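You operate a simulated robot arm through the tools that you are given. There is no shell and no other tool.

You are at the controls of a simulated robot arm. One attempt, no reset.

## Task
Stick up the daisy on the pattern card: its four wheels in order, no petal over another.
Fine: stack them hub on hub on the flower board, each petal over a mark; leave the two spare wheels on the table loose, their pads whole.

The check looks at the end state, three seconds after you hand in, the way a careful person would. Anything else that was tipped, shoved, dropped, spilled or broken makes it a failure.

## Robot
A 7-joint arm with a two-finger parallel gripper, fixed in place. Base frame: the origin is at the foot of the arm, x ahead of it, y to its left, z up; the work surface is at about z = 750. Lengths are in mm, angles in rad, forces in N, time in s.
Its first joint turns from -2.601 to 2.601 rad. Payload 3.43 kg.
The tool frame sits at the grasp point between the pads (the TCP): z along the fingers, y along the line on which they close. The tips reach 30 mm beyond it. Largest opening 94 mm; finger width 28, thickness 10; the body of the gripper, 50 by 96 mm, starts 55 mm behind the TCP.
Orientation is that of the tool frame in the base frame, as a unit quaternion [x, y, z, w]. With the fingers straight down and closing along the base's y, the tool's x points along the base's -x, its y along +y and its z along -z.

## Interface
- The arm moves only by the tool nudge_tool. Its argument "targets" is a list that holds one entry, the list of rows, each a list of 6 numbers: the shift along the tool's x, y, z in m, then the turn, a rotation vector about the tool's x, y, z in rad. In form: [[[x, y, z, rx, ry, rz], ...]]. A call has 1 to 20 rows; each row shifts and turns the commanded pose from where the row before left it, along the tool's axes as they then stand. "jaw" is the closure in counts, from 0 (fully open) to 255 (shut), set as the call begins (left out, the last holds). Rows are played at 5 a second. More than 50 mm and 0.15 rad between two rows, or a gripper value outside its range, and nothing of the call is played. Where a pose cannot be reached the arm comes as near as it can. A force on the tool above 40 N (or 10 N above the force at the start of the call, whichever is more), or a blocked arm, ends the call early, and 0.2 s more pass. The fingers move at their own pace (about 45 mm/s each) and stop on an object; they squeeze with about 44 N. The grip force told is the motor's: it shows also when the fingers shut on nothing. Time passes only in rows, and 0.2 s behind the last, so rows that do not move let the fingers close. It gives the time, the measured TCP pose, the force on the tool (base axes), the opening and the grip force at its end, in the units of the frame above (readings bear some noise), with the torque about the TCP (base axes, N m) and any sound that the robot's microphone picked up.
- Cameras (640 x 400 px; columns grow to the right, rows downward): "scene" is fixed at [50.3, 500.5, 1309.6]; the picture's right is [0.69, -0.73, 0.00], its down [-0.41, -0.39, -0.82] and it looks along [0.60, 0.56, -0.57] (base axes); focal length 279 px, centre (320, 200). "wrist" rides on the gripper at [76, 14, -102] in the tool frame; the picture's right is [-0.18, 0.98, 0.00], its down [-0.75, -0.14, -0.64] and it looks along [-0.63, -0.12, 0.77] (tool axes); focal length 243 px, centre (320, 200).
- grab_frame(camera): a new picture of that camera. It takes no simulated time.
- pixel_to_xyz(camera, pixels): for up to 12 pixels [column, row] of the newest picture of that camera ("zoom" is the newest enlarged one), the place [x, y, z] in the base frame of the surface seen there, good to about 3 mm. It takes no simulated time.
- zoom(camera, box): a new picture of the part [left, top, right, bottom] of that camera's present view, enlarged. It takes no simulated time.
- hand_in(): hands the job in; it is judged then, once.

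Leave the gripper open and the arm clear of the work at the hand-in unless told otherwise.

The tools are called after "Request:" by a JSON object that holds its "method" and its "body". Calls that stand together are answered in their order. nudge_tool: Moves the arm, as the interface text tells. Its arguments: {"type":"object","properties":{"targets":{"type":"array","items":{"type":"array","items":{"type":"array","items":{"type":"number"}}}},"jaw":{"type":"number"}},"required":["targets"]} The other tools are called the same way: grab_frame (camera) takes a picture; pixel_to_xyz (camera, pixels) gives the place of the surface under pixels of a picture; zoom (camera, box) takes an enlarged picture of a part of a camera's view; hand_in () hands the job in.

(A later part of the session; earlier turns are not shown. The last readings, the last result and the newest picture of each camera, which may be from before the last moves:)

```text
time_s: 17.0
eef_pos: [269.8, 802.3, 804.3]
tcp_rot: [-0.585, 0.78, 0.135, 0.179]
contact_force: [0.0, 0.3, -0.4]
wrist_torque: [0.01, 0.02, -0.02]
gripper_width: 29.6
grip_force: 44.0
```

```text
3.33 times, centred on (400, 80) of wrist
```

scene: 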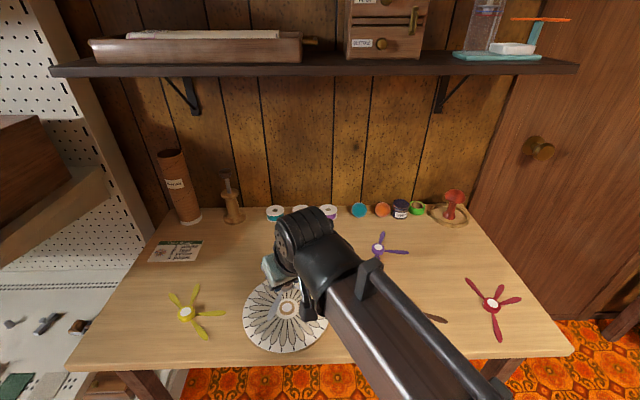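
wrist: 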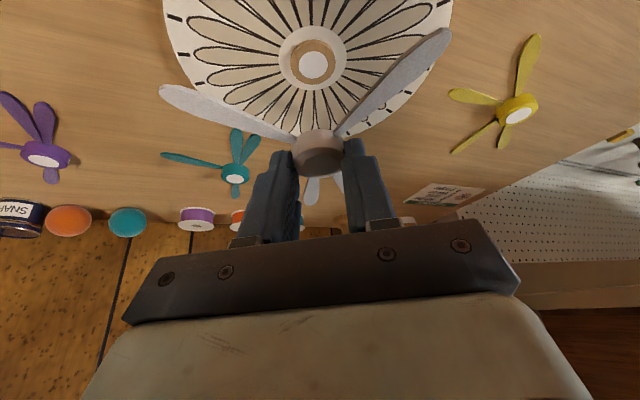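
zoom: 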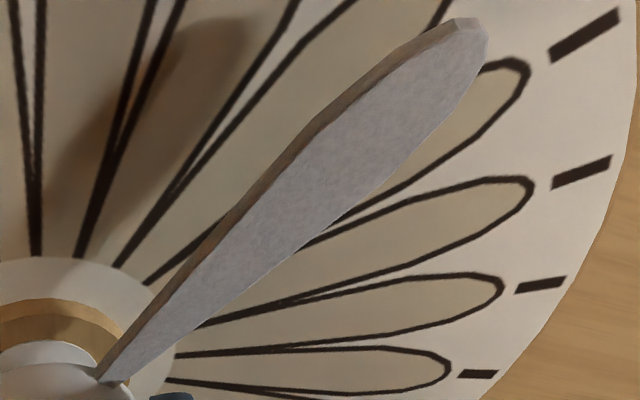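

Request:
{"method": "pixel_to_xyz", "body": {"camera": "zoom", "pixels": [[455, 55], [420, 93], [386, 126], [352, 159], [313, 197], [275, 234], [240, 266], [206, 297], [585, 35], [582, 171], [541, 285], [478, 374]]}}

Request:
{"method": "pixel_to_xyz", "body": {"camera": "zoom", "pixels": [[455, 55], [420, 93], [386, 126], [352, 159], [313, 197], [275, 234], [240, 266], [206, 297], [585, 35], [582, 171], [541, 285], [478, 374]]}}

Request:
{"method": "zoom", "body": {"camera": "wrist", "box": [280, 120, 370, 210]}}

```text
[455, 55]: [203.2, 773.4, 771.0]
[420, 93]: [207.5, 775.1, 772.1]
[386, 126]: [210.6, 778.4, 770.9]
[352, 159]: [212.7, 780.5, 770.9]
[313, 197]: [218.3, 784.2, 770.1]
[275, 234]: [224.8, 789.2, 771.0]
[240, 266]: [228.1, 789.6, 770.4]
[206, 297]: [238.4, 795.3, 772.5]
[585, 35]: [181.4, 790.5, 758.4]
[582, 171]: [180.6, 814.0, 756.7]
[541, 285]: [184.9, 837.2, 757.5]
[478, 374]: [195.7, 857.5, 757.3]
```

```text
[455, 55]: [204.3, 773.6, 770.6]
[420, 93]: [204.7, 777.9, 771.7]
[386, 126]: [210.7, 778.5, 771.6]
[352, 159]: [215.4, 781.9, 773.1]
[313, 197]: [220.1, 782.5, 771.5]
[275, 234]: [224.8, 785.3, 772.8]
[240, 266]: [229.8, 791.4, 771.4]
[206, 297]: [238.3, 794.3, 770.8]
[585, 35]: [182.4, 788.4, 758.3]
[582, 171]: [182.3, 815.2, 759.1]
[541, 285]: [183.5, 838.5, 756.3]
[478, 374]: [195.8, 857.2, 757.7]
```

```text
4.44 times, centred on (325, 165) of wrist
```

zoom: 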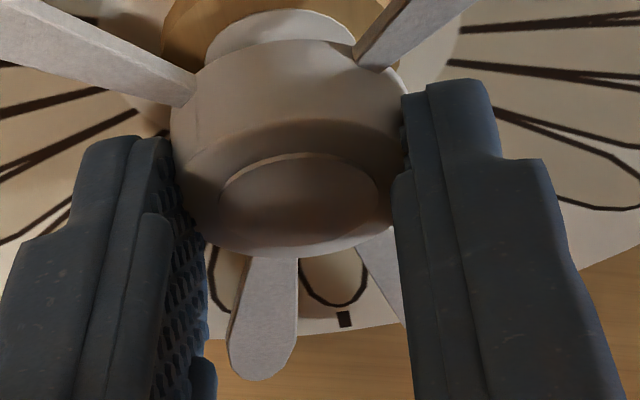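

Request:
{"method": "pixel_to_xyz", "body": {"camera": "zoom", "pixels": [[299, 197], [299, 197], [299, 197], [299, 197], [225, 197], [375, 197], [299, 160], [299, 236], [264, 345], [264, 345], [268, 300], [345, 318]]}}

Request:
{"method": "pixel_to_xyz", "body": {"camera": "zoom", "pixels": [[299, 197], [299, 197], [299, 197], [299, 197], [225, 197], [375, 197], [299, 160], [299, 236], [264, 345], [264, 345], [268, 300], [345, 318]]}}

Request:
{"method": "pixel_to_xyz", "body": {"camera": "zoom", "pixels": [[285, 30], [285, 30], [285, 15], [285, 15], [205, 52], [352, 36], [264, 370], [264, 370], [375, 270], [375, 270], [262, 325], [262, 325]]}}

```text
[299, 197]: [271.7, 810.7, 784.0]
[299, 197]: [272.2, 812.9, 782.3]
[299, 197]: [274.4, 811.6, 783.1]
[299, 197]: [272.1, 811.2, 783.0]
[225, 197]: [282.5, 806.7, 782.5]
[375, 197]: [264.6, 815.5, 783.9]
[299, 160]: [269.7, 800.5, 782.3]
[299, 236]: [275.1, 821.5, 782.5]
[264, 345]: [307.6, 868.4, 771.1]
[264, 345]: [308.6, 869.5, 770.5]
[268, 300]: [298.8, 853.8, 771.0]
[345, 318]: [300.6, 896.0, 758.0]
```

```text
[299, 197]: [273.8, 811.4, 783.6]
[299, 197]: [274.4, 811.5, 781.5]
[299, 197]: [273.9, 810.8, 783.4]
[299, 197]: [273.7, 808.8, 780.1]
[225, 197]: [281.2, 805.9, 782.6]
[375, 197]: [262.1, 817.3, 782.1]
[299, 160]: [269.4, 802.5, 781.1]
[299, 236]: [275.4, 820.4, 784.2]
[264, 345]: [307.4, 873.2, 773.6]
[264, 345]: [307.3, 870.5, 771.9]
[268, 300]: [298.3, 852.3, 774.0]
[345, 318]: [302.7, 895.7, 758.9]
```

```text
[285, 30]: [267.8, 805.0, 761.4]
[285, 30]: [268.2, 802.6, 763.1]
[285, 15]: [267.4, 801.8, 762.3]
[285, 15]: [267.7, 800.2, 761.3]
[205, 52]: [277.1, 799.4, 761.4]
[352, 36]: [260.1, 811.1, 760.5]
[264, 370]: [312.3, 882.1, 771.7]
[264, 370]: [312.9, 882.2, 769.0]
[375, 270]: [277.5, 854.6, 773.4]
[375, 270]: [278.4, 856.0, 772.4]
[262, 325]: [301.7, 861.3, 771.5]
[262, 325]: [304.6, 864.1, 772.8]
```

The wheel's angle averages about 1.2° beyond the marks, the hub at (272.9,811.2) is about 1 mm off the board centre, and the gap is about 6 mm. I'll correct yaw by −1.1°, shift about 1 mm and lower 3.5 mm.

Request:
{"method": "nudge_tool", "body": {"targets": [[[0, 0, 0, 0.0083, 0, 0.0171], [0.0009, 0.0003, -0.0004, 0, 0, 0], [0.0008, 0, 0.0016, 0, 0, 0], [0.0008, 0, 0.0016, 0, 0, 0], [0, 0, 0, 0, 0, 0], [0, 0, 0, 0, 0, 0]]]}}

Request:
{"method": "zoom", "body": {"camera": "wrist", "box": [120, 40, 480, 265]}}

Request:
{"method": "zoom", "body": {"camera": "wrist", "box": [260, 100, 380, 200]}}

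```text
time_s: 18.4
eef_pos: [269.1, 801.0, 799.8]
tcp_rot: [-0.577, 0.786, 0.132, 0.18]
contact_force: [0.2, 0.0, -0.7]
wrist_torque: [0.0, 0.02, 0.02]
gripper_width: 29.6
grip_force: 44.2
```

```text
1.78 times, centred on (300, 152) of wrist
```

zoom: 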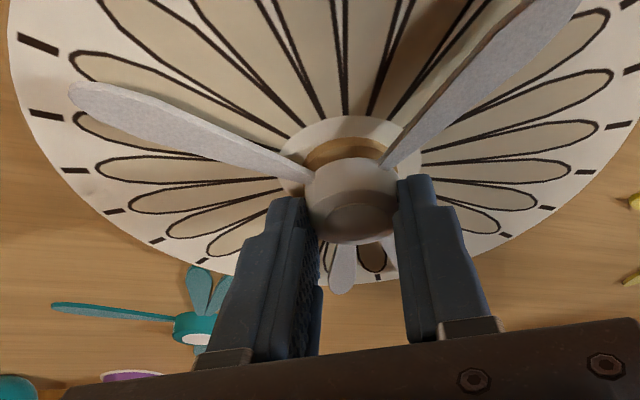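

```text
4.00 times, centred on (320, 150) of wrist
```

zoom: 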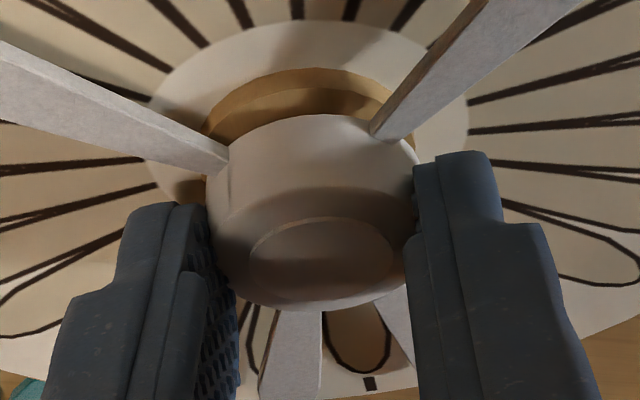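

No contact yet, and yaw changed as intended. I'll lower 1.5 mm more and then creep in small steps, watching the force.

Request:
{"method": "nudge_tool", "body": {"targets": [[[0.00066, 0, 0.00135, 0, 0, 0], [0.00022, 0, 0.00045, 0, 0, 0], [0, 0, 0, 0, 0, 0]]]}}

Request:
{"method": "zoom", "body": {"camera": "wrist", "box": [260, 100, 380, 200]}}

Request:
{"method": "zoom", "body": {"camera": "scene", "box": [258, 280, 330, 340]}}

```text
time_s: 19.2
eef_pos: [269.1, 802.3, 797.8]
tcp_rot: [-0.577, 0.786, 0.132, 0.18]
contact_force: [-0.6, -0.4, -0.3]
wrist_torque: [-0.01, 0.01, 0.0]
gripper_width: 30.9
grip_force: 43.8
```

```text
4.00 times, centred on (320, 150) of wrist
```

zoom: 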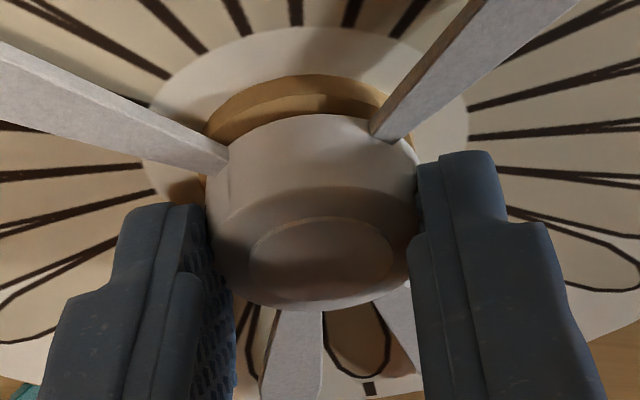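

```text
6.67 times, centred on (294, 310) of scene
```

zoom: 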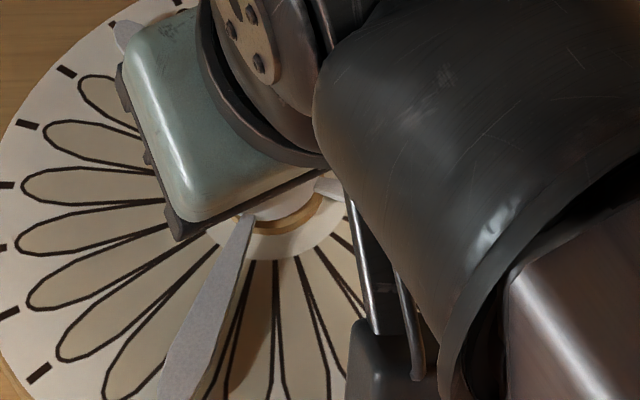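

Force is still zero. Before contact I'll double-check the yaw using the scene view of the near petal and its ticks.

Request:
{"method": "zoom", "body": {"camera": "scene", "box": [250, 295, 310, 350]}}

Request:
{"method": "zoom", "body": {"camera": "wrist", "box": [120, 50, 300, 160]}}

```text
7.27 times, centred on (280, 322) of scene
```

zoom: 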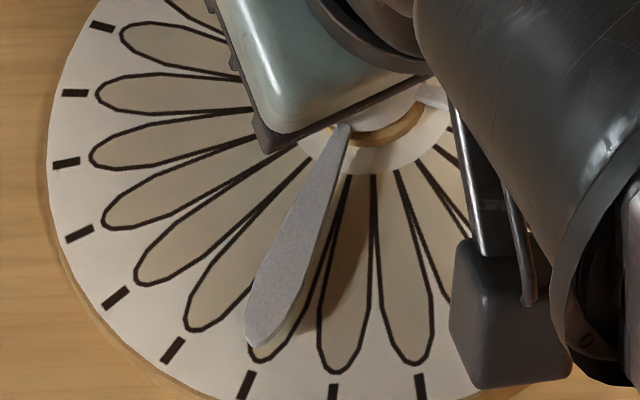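

```text
3.56 times, centred on (210, 105) of wrist
```

zoom: 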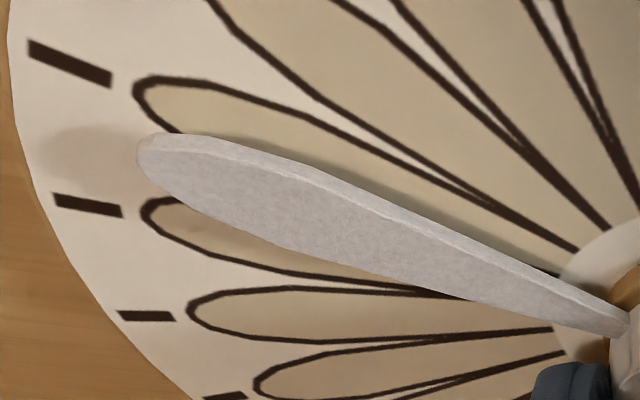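

Request:
{"method": "zoom", "body": {"camera": "scene", "box": [262, 308, 302, 348]}}

```text
10.00 times, centred on (282, 328) of scene
```

zoom: 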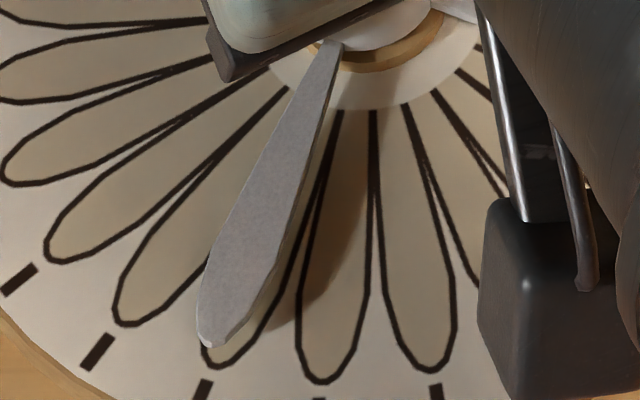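

Request:
{"method": "pixel_to_xyz", "body": {"camera": "zoom", "pixels": [[306, 107], [306, 107], [306, 107], [268, 210], [268, 210], [268, 210], [240, 271], [240, 271], [240, 271], [226, 315], [226, 315], [226, 315]]}}

Request:
{"method": "pixel_to_xyz", "body": {"camera": "zoom", "pixels": [[306, 107], [306, 107], [306, 107], [268, 210], [268, 210], [268, 210], [240, 271], [240, 271], [240, 271], [226, 315], [226, 315], [226, 315]]}}

Request:
{"method": "pixel_to_xyz", "body": {"camera": "zoom", "pixels": [[20, 280], [97, 352], [202, 391], [436, 391], [20, 280], [97, 352], [202, 391], [436, 391], [20, 280], [97, 352], [202, 391], [436, 391]]}}

```text
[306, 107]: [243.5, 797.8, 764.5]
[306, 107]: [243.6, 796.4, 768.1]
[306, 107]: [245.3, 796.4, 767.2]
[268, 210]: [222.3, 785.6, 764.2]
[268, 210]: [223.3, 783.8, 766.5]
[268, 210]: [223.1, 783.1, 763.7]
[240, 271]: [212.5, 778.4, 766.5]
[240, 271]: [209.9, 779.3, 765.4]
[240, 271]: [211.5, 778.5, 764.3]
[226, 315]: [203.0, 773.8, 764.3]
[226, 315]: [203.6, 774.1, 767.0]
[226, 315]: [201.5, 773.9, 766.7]
```

```text
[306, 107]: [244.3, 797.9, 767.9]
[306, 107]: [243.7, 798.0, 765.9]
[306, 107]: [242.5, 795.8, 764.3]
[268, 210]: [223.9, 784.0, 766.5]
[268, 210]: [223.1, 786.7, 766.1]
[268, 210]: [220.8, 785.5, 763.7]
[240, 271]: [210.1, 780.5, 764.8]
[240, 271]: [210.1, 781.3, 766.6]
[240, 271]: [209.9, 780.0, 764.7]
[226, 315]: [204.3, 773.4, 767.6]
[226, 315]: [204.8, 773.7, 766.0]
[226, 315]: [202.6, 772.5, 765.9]
```

```text
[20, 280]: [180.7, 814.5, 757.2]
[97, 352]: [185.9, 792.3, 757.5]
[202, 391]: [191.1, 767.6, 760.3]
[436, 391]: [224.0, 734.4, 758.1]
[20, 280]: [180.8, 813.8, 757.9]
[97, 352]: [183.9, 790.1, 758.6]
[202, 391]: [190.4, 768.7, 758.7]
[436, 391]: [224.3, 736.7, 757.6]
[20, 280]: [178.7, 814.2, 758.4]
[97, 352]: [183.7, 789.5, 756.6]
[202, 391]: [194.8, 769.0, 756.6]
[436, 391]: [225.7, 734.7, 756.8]
```

Angles agree with the mark at 207.6° to within about 1°. I'll check concentricity closely in the scene view around the hub.

Request:
{"method": "zoom", "body": {"camera": "scene", "box": [274, 298, 306, 322]}}

Request:
{"method": "zoom", "body": {"camera": "wrist", "box": [280, 100, 370, 180]}}

```text
16.00 times, centred on (290, 310) of scene
```

zoom: 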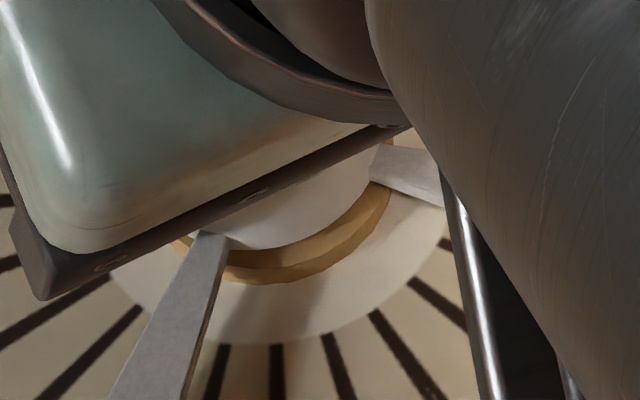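

```text
5.00 times, centred on (325, 140) of wrist
```

zoom: 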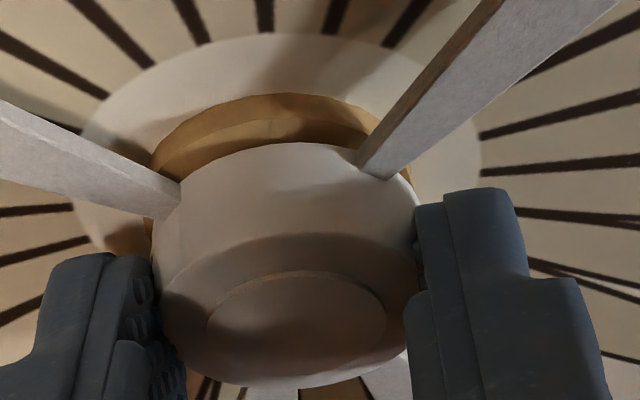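

The hub is concentric within about 1 mm. I'll make a tiny lateral correction and then creep down in half-millimetre steps until contact shows.

Request:
{"method": "nudge_tool", "body": {"targets": [[[0.0003, -0.0007, -0.0002, 0, 0, 0], [0.00022, 0, 0.00045, 0, 0, 0], [0.00022, 0, 0.00045, 0, 0, 0], [0.00022, 0, 0.00045, 0, 0, 0], [0, 0, 0, 0, 0, 0]]]}}

Request:
{"method": "zoom", "body": {"camera": "scene", "box": [274, 298, 306, 322]}}

```text
time_s: 20.4
eef_pos: [268.2, 800.5, 796.8]
tcp_rot: [-0.577, 0.786, 0.132, 0.181]
contact_force: [1.0, -3.0, 3.5]
wrist_torque: [-0.04, -0.05, -0.01]
gripper_width: 30.7
grip_force: 43.5
```

```text
16.00 times, centred on (290, 310) of scene
```

zoom: 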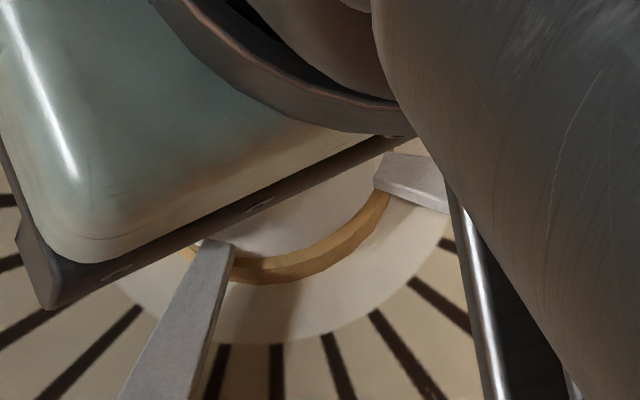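

Contact is made (about 3.5 N) and the hub is seated on the board hub. I'll press half a millimetre more to bond the pad.

Request:
{"method": "nudge_tool", "body": {"targets": [[[0.00022, 0, 0.00045, 0, 0, 0], [0.00022, 0, 0.00045, 0, 0, 0], [0, 0, 0, 0, 0, 0], [0, 0, 0, 0, 0, 0]]]}}

Request:
{"method": "zoom", "body": {"camera": "scene", "box": [274, 298, 306, 322]}}

Request:
{"method": "zoom", "body": {"camera": "wrist", "box": [120, 40, 480, 265]}}

```text
time_s: 21.4
eef_pos: [270.8, 800.9, 795.5]
tcp_rot: [-0.577, 0.785, 0.133, 0.181]
contact_force: [1.9, 0.1, 17.6]
wrist_torque: [0.09, -0.16, -0.04]
gripper_width: 30.7
grip_force: 44.7
```

```text
16.00 times, centred on (290, 310) of scene
```

zoom: 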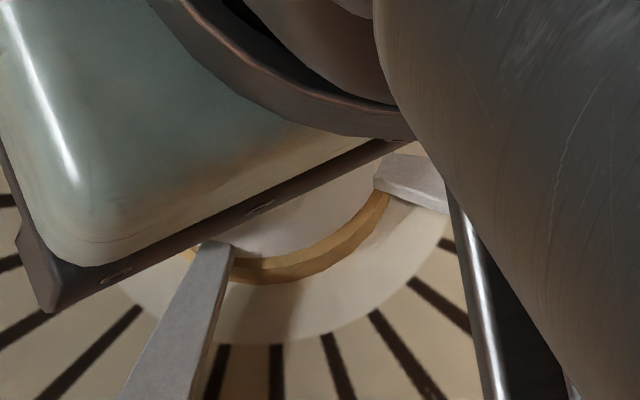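

```text
1.78 times, centred on (300, 152) of wrist
```

zoom: 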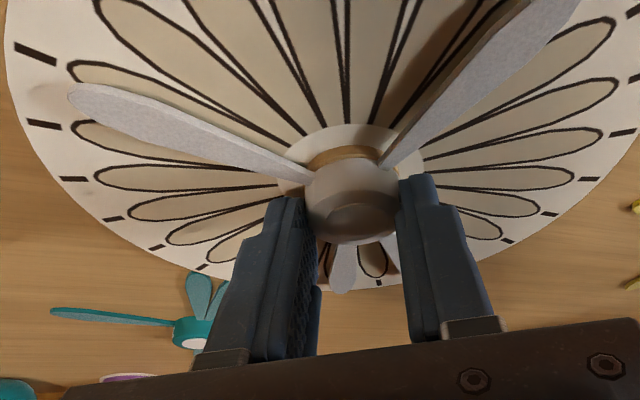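

The press reached 17.6 N. I'll ease off half a millimetre, then open the jaws to about 55 mm.

Request:
{"method": "nudge_tool", "body": {"targets": [[[-0.00022, 0, -0.00045, 0, 0, 0], [-0.00022, 0, -0.00045, 0, 0, 0], [0, 0, 0, 0, 0, 0]]]}}

Request:
{"method": "nudge_tool", "body": {"targets": [[[0, 0, 0, 0, 0, 0], [0, 0, 0, 0, 0, 0], [0, 0, 0, 0, 0, 0]]], "jaw": 110}}

Request:
{"method": "zoom", "body": {"camera": "wrist", "box": [120, 40, 480, 265]}}

```text
time_s: 22.2
eef_pos: [270.3, 800.8, 795.6]
tcp_rot: [-0.578, 0.785, 0.132, 0.179]
contact_force: [-1.2, 5.0, 7.3]
wrist_torque: [0.24, -0.04, 0.0]
gripper_width: 30.8
grip_force: 43.5
```

```text
time_s: 23.0
eef_pos: [270.1, 800.6, 795.4]
tcp_rot: [-0.577, 0.786, 0.131, 0.18]
contact_force: [0.9, 0.4, 0.1]
wrist_torque: [-0.04, 0.01, 0.01]
gripper_width: 53.3
grip_force: 0.0
```

```text
1.78 times, centred on (300, 152) of wrist
```

zoom: 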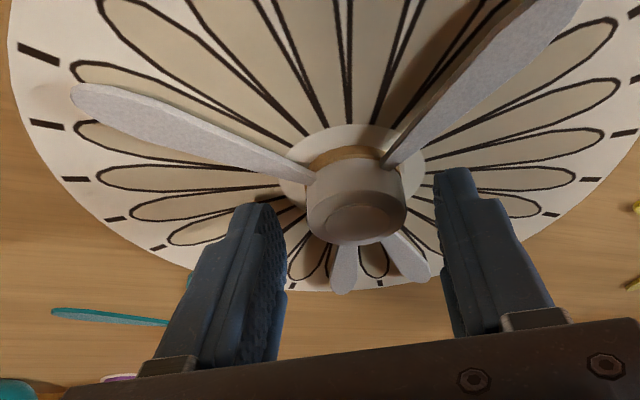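

The wheel is released and stayed. I'll rise 90 mm straight up and inspect.

Request:
{"method": "nudge_tool", "body": {"targets": [[[-0.0044, 0, -0.009, 0, 0, 0], [-0.0087, 0, -0.018, 0, 0, 0], [-0.0131, 0, -0.027, 0, 0, 0], [-0.0131, 0, -0.027, 0, 0, 0], [0, 0, 0, 0, 0, 0], [0, 0, 0, 0, 0, 0]]]}}

Request:
{"method": "grab_frame", "body": {"camera": "wrist"}}

Request:
{"method": "zoom", "body": {"camera": "scene", "box": [230, 262, 350, 360]}}

```text
time_s: 24.4
eef_pos: [269.1, 799.7, 885.0]
tcp_rot: [-0.576, 0.786, 0.131, 0.18]
contact_force: [0.9, 0.4, 0.7]
wrist_torque: [0.0, 0.0, -0.02]
gripper_width: 53.7
grip_force: 0.1
```

```text
taken
```

wrist: 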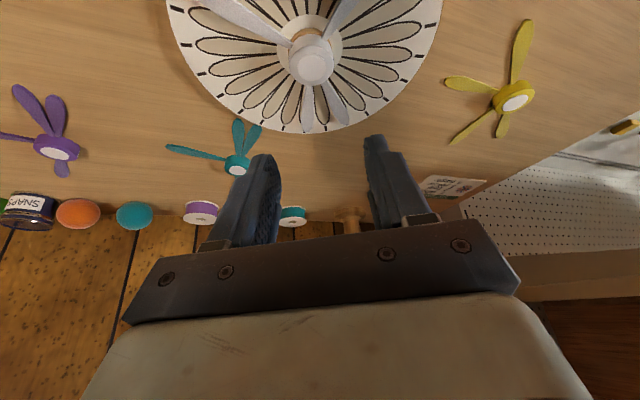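

```text
4.08 times, centred on (290, 311) of scene
```

zoom: 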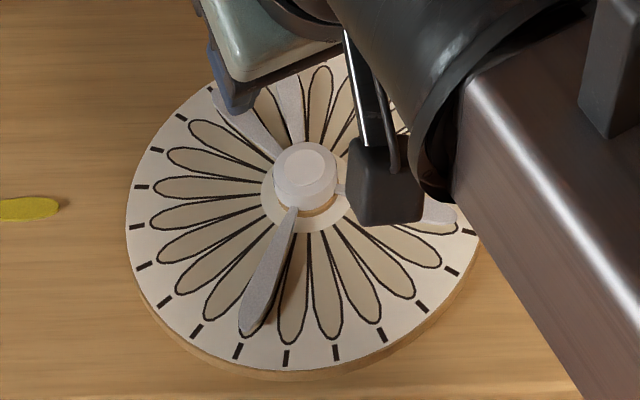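

White is seated, with all petals over marks. Next is teal. I'll turn to heading 255°, so the fingers fall midway between teal's petals at 45°, 210°, 225° and 300°, and travel to a hover over teal at z about 845.

Request:
{"method": "nudge_tool", "body": {"targets": [[[0, 0, 0, -0.0192, 0, -0.0396], [-0.01742, -0.02212, 0.01582, 0, 0, 0], [-0.01742, -0.02212, 0.01582, 0, 0, 0], [-0.01742, -0.02212, 0.01582, 0, 0, 0], [-0.01742, -0.02212, 0.01582, 0, 0, 0], [-0.01742, -0.02212, 0.01582, 0, 0, 0], [-0.01742, -0.02212, 0.01582, 0, 0, 0], [0, 0, 0, 0, 0, 0], [0, 0, 0, 0, 0, 0]]], "jaw": 60}}

Request:
{"method": "grab_frame", "body": {"camera": "wrist"}}

Request:
{"method": "zoom", "body": {"camera": "scene", "box": [230, 262, 350, 360]}}

Request:
{"method": "zoom", "body": {"camera": "wrist", "box": [180, 0, 420, 150]}}

```text
time_s: 26.4
eef_pos: [432.1, 896.6, 847.5]
tcp_rot: [-0.594, 0.773, 0.137, 0.177]
contact_force: [-0.3, -0.1, 0.2]
wrist_torque: [0.01, 0.02, -0.05]
gripper_width: 72.1
grip_force: 0.0
```

```text
taken
```

wrist: 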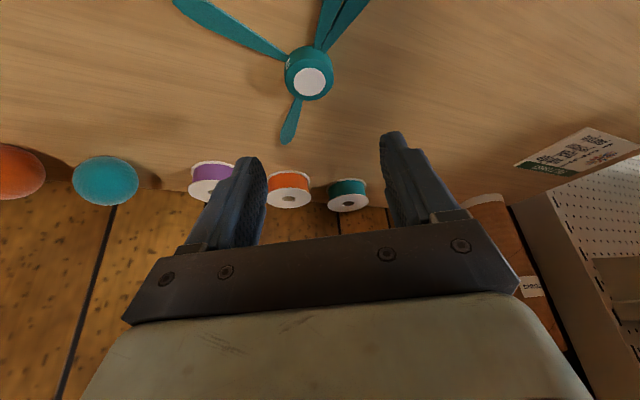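

```text
4.08 times, centred on (290, 311) of scene
```

zoom: 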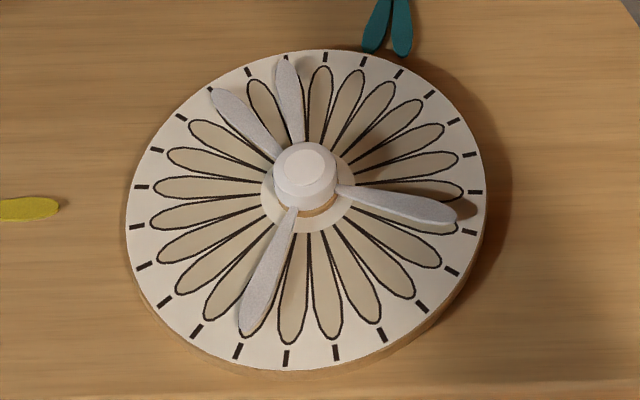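

```text
2.67 times, centred on (300, 75) of wrist
```

zoom: 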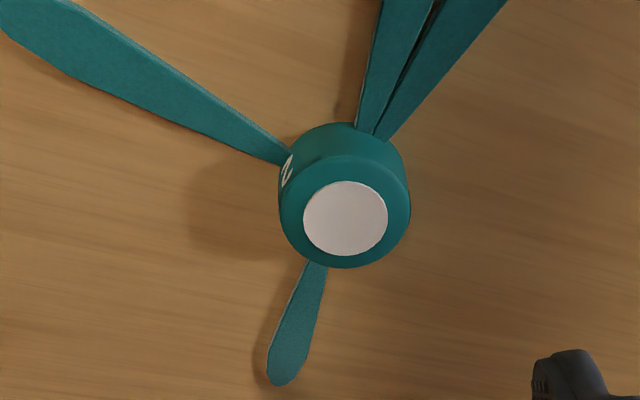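

The board view is clear. I'll read teal's hub position from this wrist zoom (pad centre at (345,218)), then re-zoom the scene to measure the placed white wheel.

Request:
{"method": "pixel_to_xyz", "body": {"camera": "zoom", "pixels": [[345, 218], [345, 218], [345, 218], [345, 218], [305, 218], [386, 218], [345, 183], [345, 253], [283, 215], [407, 215], [345, 159], [345, 265]]}}

Request:
{"method": "zoom", "body": {"camera": "scene", "box": [240, 270, 335, 350]}}

```text
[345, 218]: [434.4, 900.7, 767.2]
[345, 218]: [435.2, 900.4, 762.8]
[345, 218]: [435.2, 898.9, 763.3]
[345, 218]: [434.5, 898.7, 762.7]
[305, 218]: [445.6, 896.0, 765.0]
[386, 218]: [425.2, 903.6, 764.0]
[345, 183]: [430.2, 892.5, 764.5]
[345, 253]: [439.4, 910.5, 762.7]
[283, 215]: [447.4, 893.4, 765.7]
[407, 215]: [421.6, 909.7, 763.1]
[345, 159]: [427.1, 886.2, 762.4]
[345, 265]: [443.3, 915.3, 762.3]
```

```text
5.00 times, centred on (288, 310) of scene
```

zoom: 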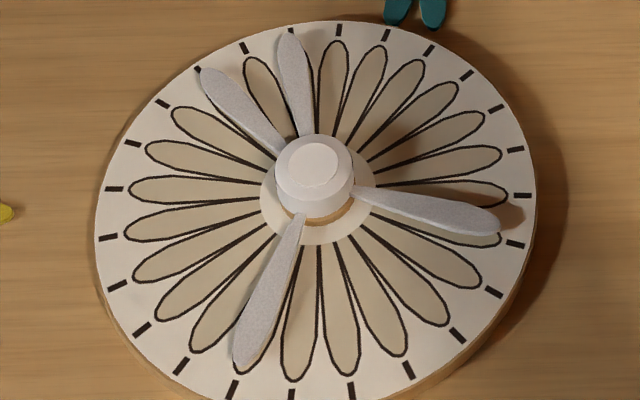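

Request:
{"method": "pixel_to_xyz", "body": {"camera": "zoom", "pixels": [[290, 42], [290, 42], [210, 78], [210, 78], [245, 352], [245, 352], [488, 224], [488, 224], [313, 164], [313, 164], [313, 164], [313, 164]]}}

Request:
{"method": "pixel_to_xyz", "body": {"camera": "zoom", "pixels": [[290, 42], [290, 42], [210, 78], [210, 78], [245, 352], [245, 352], [488, 224], [488, 224], [297, 80], [238, 106], [265, 305], [440, 210]]}}

Request:
{"method": "pixel_to_xyz", "body": {"camera": "zoom", "pixels": [[292, 31], [337, 29], [245, 48], [162, 104], [181, 366], [232, 389], [516, 245], [523, 196], [290, 42], [210, 78], [245, 352], [488, 224]]}}

Request:
{"method": "zoom", "body": {"camera": "scene", "box": [274, 290, 306, 314]}}

```text
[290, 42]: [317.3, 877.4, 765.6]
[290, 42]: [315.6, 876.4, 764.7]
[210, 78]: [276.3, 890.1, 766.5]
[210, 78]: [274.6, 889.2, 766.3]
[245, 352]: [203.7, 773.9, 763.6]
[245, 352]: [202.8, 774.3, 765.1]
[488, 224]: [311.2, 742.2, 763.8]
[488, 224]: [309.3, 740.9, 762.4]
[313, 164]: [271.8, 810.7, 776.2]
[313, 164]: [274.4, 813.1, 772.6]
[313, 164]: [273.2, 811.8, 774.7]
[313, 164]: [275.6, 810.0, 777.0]
```

```text
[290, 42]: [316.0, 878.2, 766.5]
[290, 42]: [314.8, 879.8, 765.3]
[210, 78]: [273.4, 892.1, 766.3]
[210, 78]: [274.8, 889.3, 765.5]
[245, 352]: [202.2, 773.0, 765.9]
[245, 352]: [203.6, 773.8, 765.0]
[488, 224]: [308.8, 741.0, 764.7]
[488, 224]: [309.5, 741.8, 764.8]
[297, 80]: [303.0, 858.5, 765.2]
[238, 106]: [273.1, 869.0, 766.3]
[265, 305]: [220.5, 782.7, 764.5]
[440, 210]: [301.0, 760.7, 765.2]
```

```text
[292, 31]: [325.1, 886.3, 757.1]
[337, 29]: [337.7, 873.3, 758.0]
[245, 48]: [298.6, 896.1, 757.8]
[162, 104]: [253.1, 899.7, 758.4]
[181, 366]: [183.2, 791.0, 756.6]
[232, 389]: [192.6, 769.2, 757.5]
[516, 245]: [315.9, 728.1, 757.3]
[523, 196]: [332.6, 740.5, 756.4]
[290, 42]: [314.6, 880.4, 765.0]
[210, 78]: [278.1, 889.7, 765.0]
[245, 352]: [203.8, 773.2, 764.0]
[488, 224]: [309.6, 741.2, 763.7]
```

```text
16.00 times, centred on (290, 302) of scene
```

zoom: 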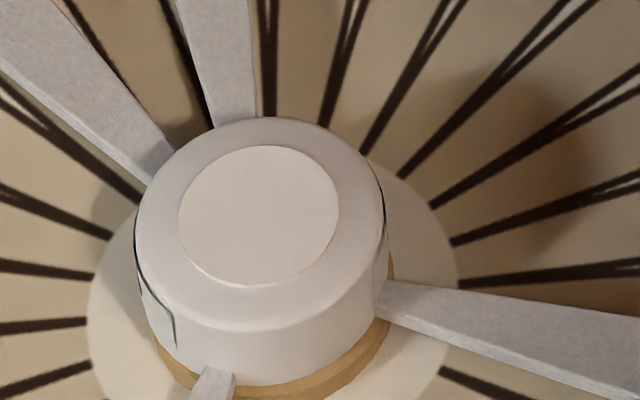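

White sits at 57.9° against the mark at 57.5°, centre within 1 mm, which is very good. Teal's hub is at about (434.8,901.2). I'll descend toward it.

Request:
{"method": "nudge_tool", "body": {"targets": [[[0.0078, -0.0003, 0.0132, 0, 0, 0], [0.0078, -0.0003, 0.0132, 0, 0, 0], [0.0079, -0.0004, 0.0133, 0, 0, 0], [0, 0, 0, 0, 0, 0], [0, 0, 0, 0, 0, 0]]]}}

Request:
{"method": "zoom", "body": {"camera": "wrist", "box": [200, 60, 440, 210]}}

```text
time_s: 27.6
eef_pos: [430.9, 893.5, 800.9]
tcp_rot: [-0.593, 0.773, 0.136, 0.178]
contact_force: [0.4, 0.5, -0.1]
wrist_torque: [-0.04, 0.01, -0.01]
gripper_width: 71.6
grip_force: 0.0
```

```text
2.67 times, centred on (320, 135) of wrist
```

zoom: 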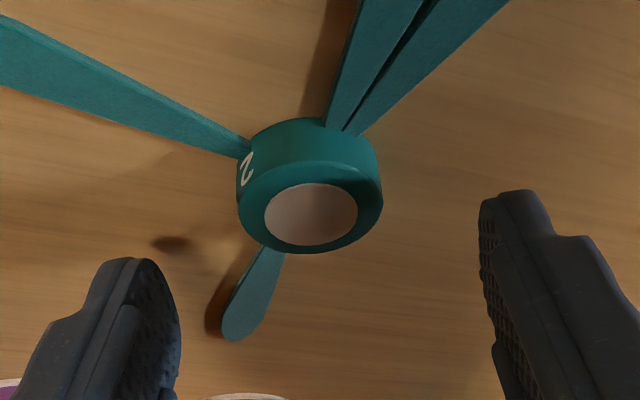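

The hub is between the fingers and the petals are clear of the finger paths. I'll descend the last 17 mm to the same grasp height.

Request:
{"method": "nudge_tool", "body": {"targets": [[[0.0026, -0.0002, 0.005, 0, 0, 0], [0.0026, -0.0002, 0.005, 0, 0, 0], [0.0027, -0.0003, 0.0051, 0, 0, 0], [0, 0, 0, 0, 0, 0], [0, 0, 0, 0, 0, 0]]]}}

Request:
{"method": "nudge_tool", "body": {"targets": [[[0, 0, 0, 0, 0, 0], [0, 0, 0, 0, 0, 0], [0, 0, 0, 0, 0, 0]]], "jaw": 140}}

Request:
{"method": "zoom", "body": {"camera": "wrist", "box": [200, 80, 440, 230]}}

```text
time_s: 28.8
eef_pos: [432.1, 892.9, 782.2]
tcp_rot: [-0.594, 0.773, 0.137, 0.177]
contact_force: [-2.2, 0.0, 3.5]
wrist_torque: [-0.01, 0.0, -0.07]
gripper_width: 71.8
grip_force: 0.1
```

```text
time_s: 29.6
eef_pos: [433.4, 892.4, 782.4]
tcp_rot: [-0.594, 0.773, 0.136, 0.178]
contact_force: [0.2, -1.5, 5.5]
wrist_torque: [0.02, 0.06, -0.01]
gripper_width: 44.7
grip_force: 1.9
```

```text
2.67 times, centred on (320, 155) of wrist
```

zoom: 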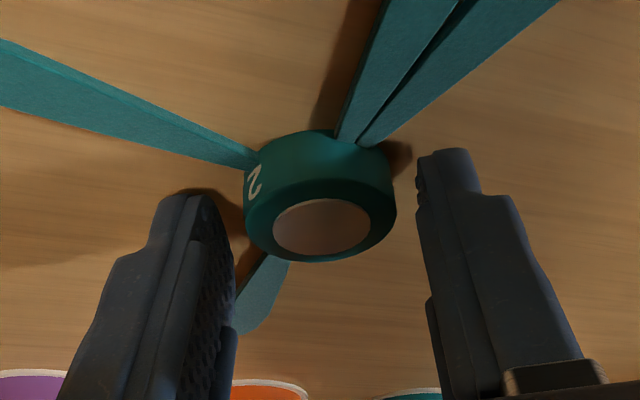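

A light table touch shows (about 5 N). I'll raise 1.5 mm and then close on the hub.

Request:
{"method": "nudge_tool", "body": {"targets": [[[-0.00065, 0, -0.00135, 0, 0, 0], [0, 0, 0, 0, 0, 0]]]}}

Request:
{"method": "nudge_tool", "body": {"targets": [[[0, 0, 0, 0, 0, 0], [0, 0, 0, 0, 0, 0], [0, 0, 0, 0, 0, 0], [0, 0, 0, 0, 0, 0]]], "jaw": 255}}

Request:
{"method": "zoom", "body": {"camera": "wrist", "box": [200, 80, 440, 230]}}

```text
time_s: 30.2
eef_pos: [431.8, 892.3, 784.1]
tcp_rot: [-0.594, 0.773, 0.136, 0.178]
contact_force: [0.0, -0.5, 0.2]
wrist_torque: [0.01, 0.03, -0.03]
gripper_width: 42.2
grip_force: 0.1
```

```text
time_s: 31.2
eef_pos: [433.8, 892.5, 784.3]
tcp_rot: [-0.594, 0.773, 0.137, 0.177]
contact_force: [0.4, -0.3, -0.8]
wrist_torque: [0.03, -0.02, -0.02]
gripper_width: 31.7
grip_force: 43.9
```

```text
2.67 times, centred on (320, 155) of wrist
```

zoom: 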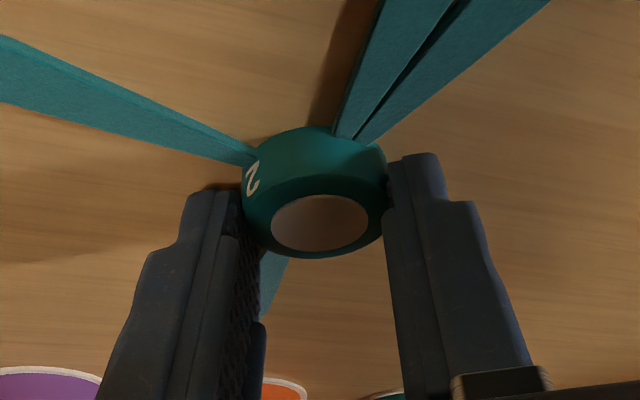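

Teal is gripped (31.7 mm). I'll lift 100 mm and then turn it by −32.6° about the vertical.

Request:
{"method": "nudge_tool", "body": {"targets": [[[-0.0044, 0, -0.009, 0, 0, 0], [-0.0044, 0, -0.009, 0, 0, 0], [-0.00872, 0, -0.018, 0, 0, 0], [-0.00872, 0, -0.018, 0, 0, 0], [-0.00872, 0, -0.018, 0, 0, 0], [-0.00872, 0, -0.018, 0, 0, 0], [0, 0, 0, 0.0622, 0, 0.1279], [0, 0, 0, 0.0622, 0, 0.1279], [0, 0, 0, 0.0622, 0, 0.1279], [0, 0, 0, 0.0622, 0, 0.1279], [0, 0, 0, 0, 0, 0], [0, 0, 0, 0, 0, 0]]]}}

Request:
{"method": "grab_frame", "body": {"camera": "wrist"}}

Request:
{"method": "grab_frame", "body": {"camera": "scene"}}

```text
time_s: 33.8
eef_pos: [432.1, 892.9, 884.6]
tcp_rot: [-0.353, 0.909, 0.08, 0.208]
contact_force: [0.1, -0.1, -0.3]
wrist_torque: [-0.01, 0.03, 0.02]
gripper_width: 32.0
grip_force: 43.9
```

```text
taken
```

wrist: 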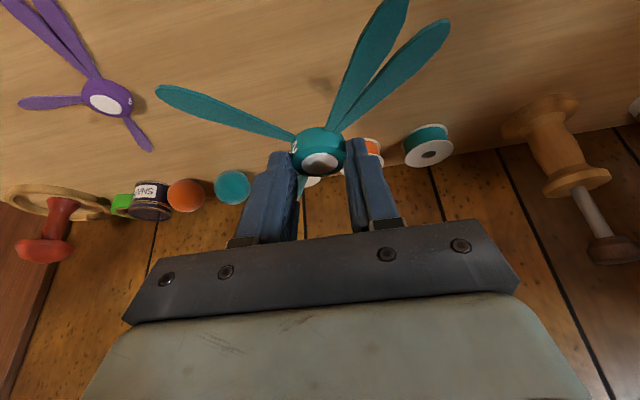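

```text
taken
```

scene: 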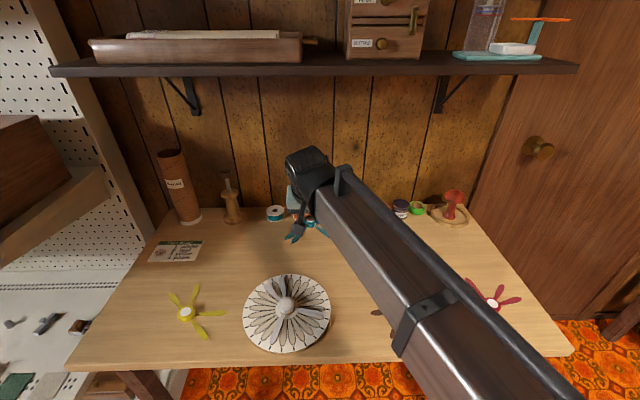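

Turned: tool heading is 222.4°. I'll carry teal level to above the stack.

Request:
{"method": "nudge_tool", "body": {"targets": [[[0.02733, 0.00788, -0.01323, 0, 0, 0], [0.02733, 0.00788, -0.01323, 0, 0, 0], [0.02733, 0.00788, -0.01323, 0, 0, 0], [0.02733, 0.00788, -0.01323, 0, 0, 0], [0.02733, 0.00788, -0.01323, 0, 0, 0], [0.02733, 0.00788, -0.01323, 0, 0, 0], [0, 0, 0, 0, 0, 0], [0, 0, 0, 0, 0, 0]]]}}

Request:
{"method": "zoom", "body": {"camera": "wrist", "box": [120, 0, 480, 225]}}

Request:
{"method": "zoom", "body": {"camera": "scene", "box": [220, 230, 360, 360]}}

```text
time_s: 35.6
eef_pos: [266.7, 804.4, 884.2]
tcp_rot: [-0.354, 0.908, 0.081, 0.209]
contact_force: [0.6, 0.4, -0.5]
wrist_torque: [-0.01, 0.03, -0.01]
gripper_width: 31.8
grip_force: 43.7
```

```text
1.78 times, centred on (300, 112) of wrist
```

zoom: 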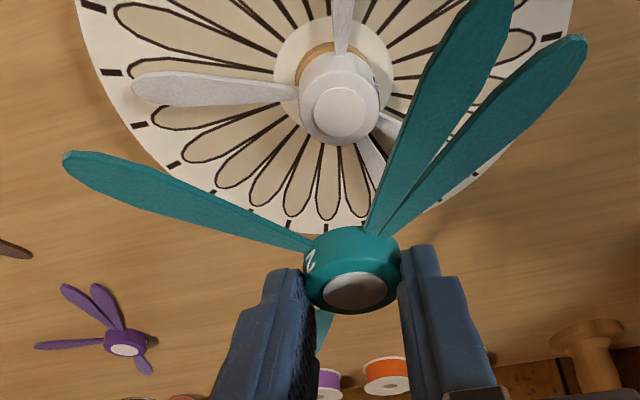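

```text
3.08 times, centred on (290, 295) of scene
```

zoom: 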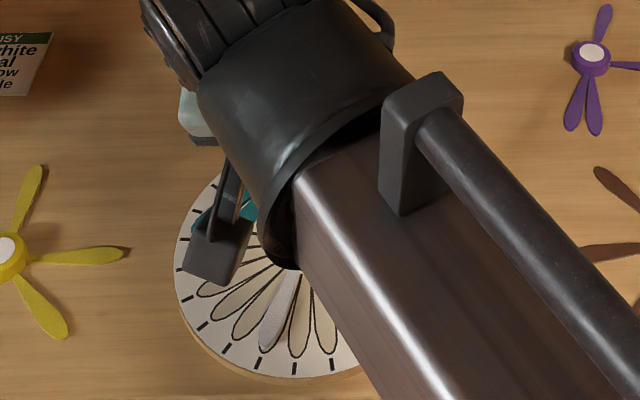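

The scene camera is blocked here, so I'll rely on the wrist camera. Teal's bottom is about 73 mm above the white hub; I'll descend 52 mm and measure.

Request:
{"method": "nudge_tool", "body": {"targets": [[[0.00567, 0, 0.0117, 0, 0, 0], [0.00567, 0, 0.0117, 0, 0, 0], [0.00567, 0, 0.0117, 0, 0, 0], [0.00567, 0, 0.0117, 0, 0, 0], [0, 0, 0, 0, 0, 0], [0, 0, 0, 0, 0, 0]]]}}

Request:
{"method": "zoom", "body": {"camera": "wrist", "box": [120, 20, 480, 245]}}

Request:
{"method": "zoom", "body": {"camera": "wrist", "box": [270, 110, 380, 190]}}

```text
time_s: 37.0
eef_pos: [266.2, 805.8, 834.3]
tcp_rot: [-0.353, 0.909, 0.08, 0.209]
contact_force: [0.0, -0.9, -1.0]
wrist_torque: [0.0, 0.03, 0.0]
gripper_width: 31.8
grip_force: 43.8
```

```text
1.78 times, centred on (300, 132) of wrist
```

zoom: 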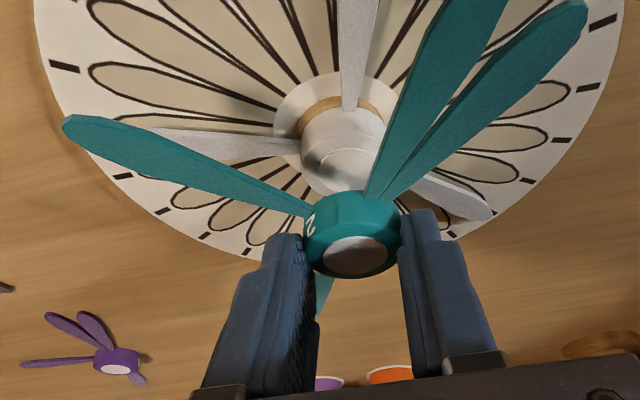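

```text
5.00 times, centred on (325, 150) of wrist
```

zoom: 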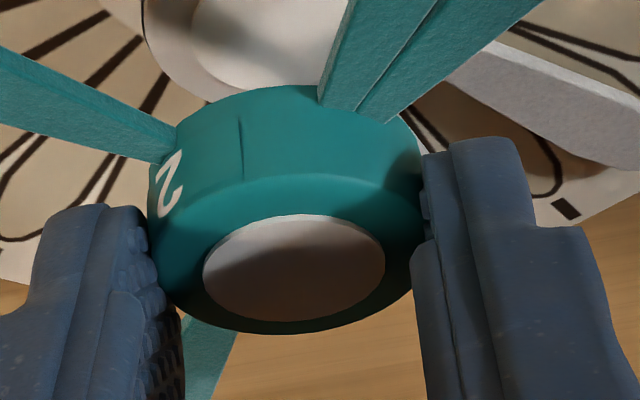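

Now I'll measure teal in the hand: pad centre at (294,268) here, then the petals.

Request:
{"method": "pixel_to_xyz", "body": {"camera": "zoom", "pixels": [[294, 268], [294, 268], [294, 268], [294, 268], [294, 268], [294, 268], [207, 272], [383, 262], [294, 218], [294, 318], [207, 272], [383, 262]]}}

Request:
{"method": "zoom", "body": {"camera": "wrist", "box": [140, 70, 300, 170]}}

```text
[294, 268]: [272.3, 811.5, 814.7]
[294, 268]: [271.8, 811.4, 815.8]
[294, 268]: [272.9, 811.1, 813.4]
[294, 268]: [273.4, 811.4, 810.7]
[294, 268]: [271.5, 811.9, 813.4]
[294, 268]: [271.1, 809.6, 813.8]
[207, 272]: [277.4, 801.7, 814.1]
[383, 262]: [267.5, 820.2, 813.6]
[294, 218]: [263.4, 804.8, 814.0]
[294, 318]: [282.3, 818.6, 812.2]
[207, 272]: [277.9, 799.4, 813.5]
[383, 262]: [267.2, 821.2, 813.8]
```

```text
4.00 times, centred on (220, 120) of wrist
```

zoom: 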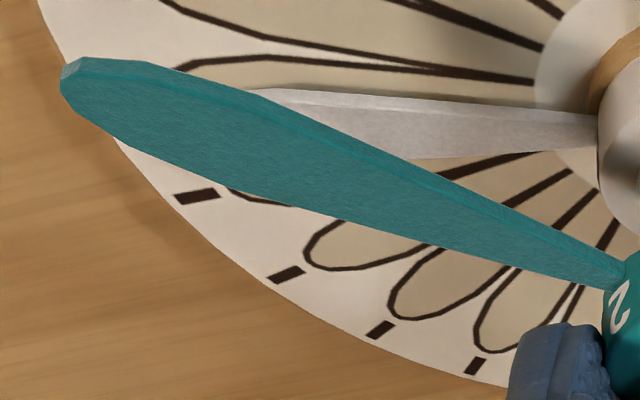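

Request:
{"method": "pixel_to_xyz", "body": {"camera": "zoom", "pixels": [[105, 97], [105, 97], [148, 114], [148, 114], [244, 143], [244, 143], [316, 170], [316, 170], [389, 197], [389, 197], [491, 237], [491, 237]]}}

Request:
{"method": "pixel_to_xyz", "body": {"camera": "zoom", "pixels": [[105, 97], [105, 97], [148, 114], [148, 114], [244, 143], [244, 143], [316, 170], [316, 170], [389, 197], [389, 197], [491, 237], [491, 237]]}}

Request:
{"method": "zoom", "body": {"camera": "wrist", "box": [310, 10, 470, 140]}}

```text
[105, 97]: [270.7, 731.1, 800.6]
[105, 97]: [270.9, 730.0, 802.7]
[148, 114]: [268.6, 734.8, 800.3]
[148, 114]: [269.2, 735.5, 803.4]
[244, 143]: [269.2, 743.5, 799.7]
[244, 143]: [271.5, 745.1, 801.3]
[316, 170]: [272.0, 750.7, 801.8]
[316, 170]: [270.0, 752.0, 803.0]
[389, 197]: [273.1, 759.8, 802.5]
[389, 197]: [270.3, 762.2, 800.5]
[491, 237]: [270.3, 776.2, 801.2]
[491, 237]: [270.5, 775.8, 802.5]
```

```text
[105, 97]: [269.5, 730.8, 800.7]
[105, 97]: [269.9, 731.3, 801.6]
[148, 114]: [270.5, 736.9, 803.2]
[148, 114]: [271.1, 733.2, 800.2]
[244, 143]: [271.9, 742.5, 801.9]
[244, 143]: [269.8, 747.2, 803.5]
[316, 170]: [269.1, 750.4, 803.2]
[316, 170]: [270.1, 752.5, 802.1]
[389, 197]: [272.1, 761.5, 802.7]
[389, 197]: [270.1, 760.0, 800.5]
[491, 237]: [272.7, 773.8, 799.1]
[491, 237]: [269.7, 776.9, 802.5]
```

```text
3.08 times, centred on (390, 75) of wrist
```

zoom: 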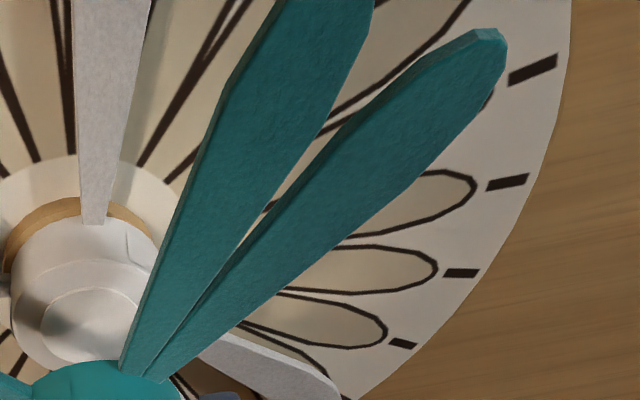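

Request:
{"method": "pixel_to_xyz", "body": {"camera": "zoom", "pixels": [[460, 80], [460, 80], [407, 131], [407, 131], [365, 171], [365, 171], [322, 212], [322, 212], [283, 248], [283, 248], [244, 284], [244, 284]]}}

Request:
{"method": "pixel_to_xyz", "body": {"camera": "zoom", "pixels": [[460, 80], [407, 131], [365, 171], [322, 212], [283, 248], [244, 284], [277, 102], [277, 102], [215, 221], [215, 221], [170, 305], [170, 305]]}}

Request:
{"method": "pixel_to_xyz", "body": {"camera": "zoom", "pixels": [[460, 80], [407, 131], [365, 171], [322, 212], [283, 248], [244, 284], [277, 102], [277, 102], [215, 221], [215, 221], [170, 305], [170, 305]]}}

Request:
{"method": "zoom", "body": {"camera": "wrist", "box": [240, 100, 400, 220]}}

```text
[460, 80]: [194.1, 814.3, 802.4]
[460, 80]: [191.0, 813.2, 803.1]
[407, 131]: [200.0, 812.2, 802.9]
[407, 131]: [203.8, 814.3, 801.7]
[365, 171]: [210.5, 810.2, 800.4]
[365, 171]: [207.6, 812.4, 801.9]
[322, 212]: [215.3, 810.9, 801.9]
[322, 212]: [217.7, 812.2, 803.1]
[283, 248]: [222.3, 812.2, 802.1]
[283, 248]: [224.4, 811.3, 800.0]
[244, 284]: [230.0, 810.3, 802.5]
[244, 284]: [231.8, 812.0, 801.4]
```

```text
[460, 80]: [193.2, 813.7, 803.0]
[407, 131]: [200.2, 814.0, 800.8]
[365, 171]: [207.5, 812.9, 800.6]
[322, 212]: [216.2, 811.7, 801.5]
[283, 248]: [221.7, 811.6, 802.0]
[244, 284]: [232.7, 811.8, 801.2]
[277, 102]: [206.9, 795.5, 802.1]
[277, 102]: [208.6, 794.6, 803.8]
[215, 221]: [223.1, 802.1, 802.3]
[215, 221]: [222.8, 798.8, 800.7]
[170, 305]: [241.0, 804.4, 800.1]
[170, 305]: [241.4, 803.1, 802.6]
```

```text
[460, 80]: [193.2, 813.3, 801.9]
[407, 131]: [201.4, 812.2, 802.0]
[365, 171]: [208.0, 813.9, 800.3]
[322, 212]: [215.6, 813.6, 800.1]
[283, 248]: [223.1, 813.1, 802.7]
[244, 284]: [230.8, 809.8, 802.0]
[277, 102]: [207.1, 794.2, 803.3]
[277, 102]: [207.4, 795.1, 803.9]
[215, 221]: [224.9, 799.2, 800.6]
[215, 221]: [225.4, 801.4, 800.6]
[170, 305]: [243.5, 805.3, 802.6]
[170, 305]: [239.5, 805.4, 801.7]
```

```text
3.33 times, centred on (320, 160) of wrist
```

zoom: 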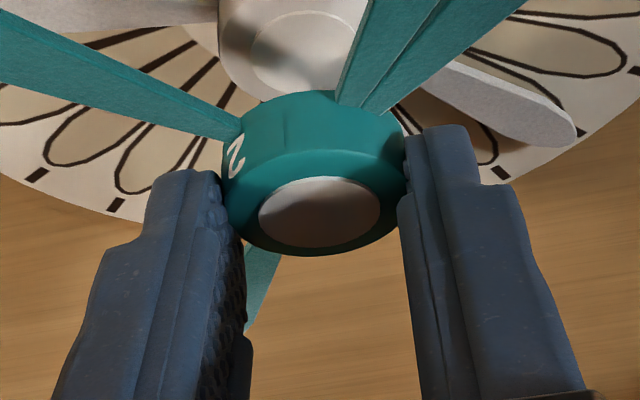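

Teal is level, its hub is at (272.4,811.1), and its angle is about +1° from the marks. I'll rotate −0.9° and descend 17 mm to about 5 mm above the white hub.

Request:
{"method": "nudge_tool", "body": {"targets": [[[0, 0, 0, 0.0066, 0, 0.0135], [0.00371, 0, 0.00765, 0, 0, 0], [0.00371, 0, 0.00765, 0, 0, 0], [0, 0, 0, 0, 0, 0], [0, 0, 0, 0, 0, 0]]]}}

Request:
{"method": "zoom", "body": {"camera": "wrist", "box": [240, 80, 400, 200]}}

Request:
{"method": "zoom", "body": {"camera": "wrist", "box": [120, 20, 480, 245]}}

Request:
{"method": "zoom", "body": {"camera": "scene", "box": [240, 270, 335, 350]}}

```text
time_s: 38.2
eef_pos: [265.7, 805.1, 816.2]
tcp_rot: [-0.347, 0.911, 0.078, 0.209]
contact_force: [-0.6, -0.2, -1.2]
wrist_torque: [0.02, -0.02, 0.01]
gripper_width: 31.9
grip_force: 44.2
```

```text
3.33 times, centred on (320, 140) of wrist
```

zoom: 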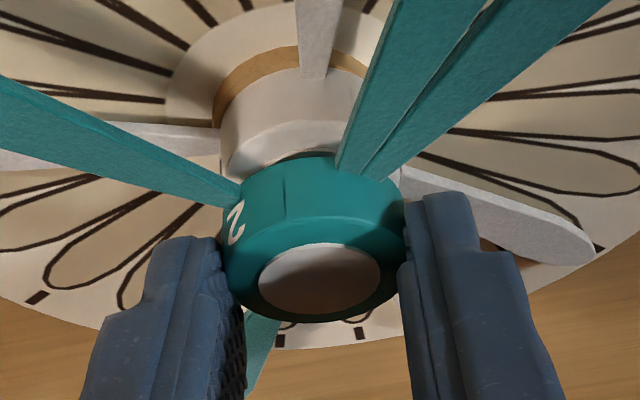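

```text
1.78 times, centred on (300, 132) of wrist
```

zoom: 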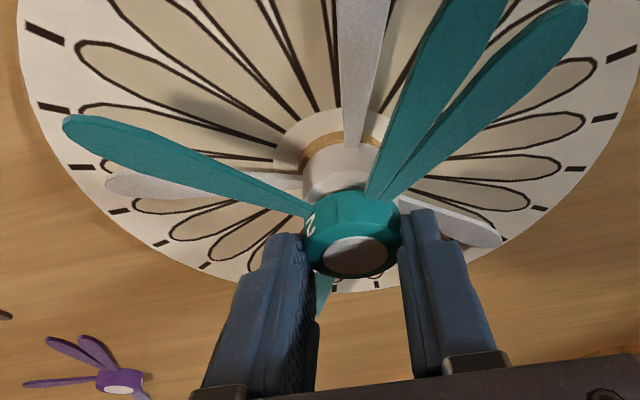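

```text
5.00 times, centred on (288, 310) of scene
```

zoom: 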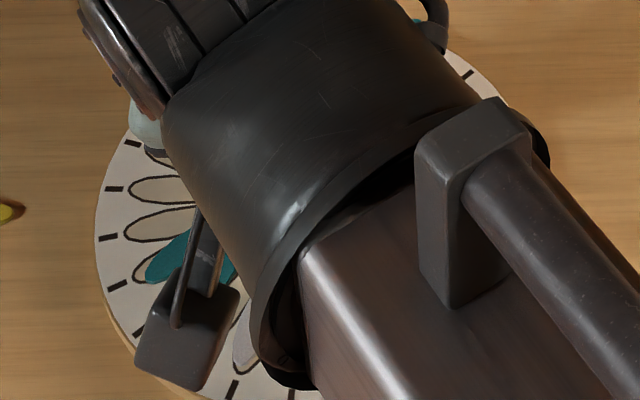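

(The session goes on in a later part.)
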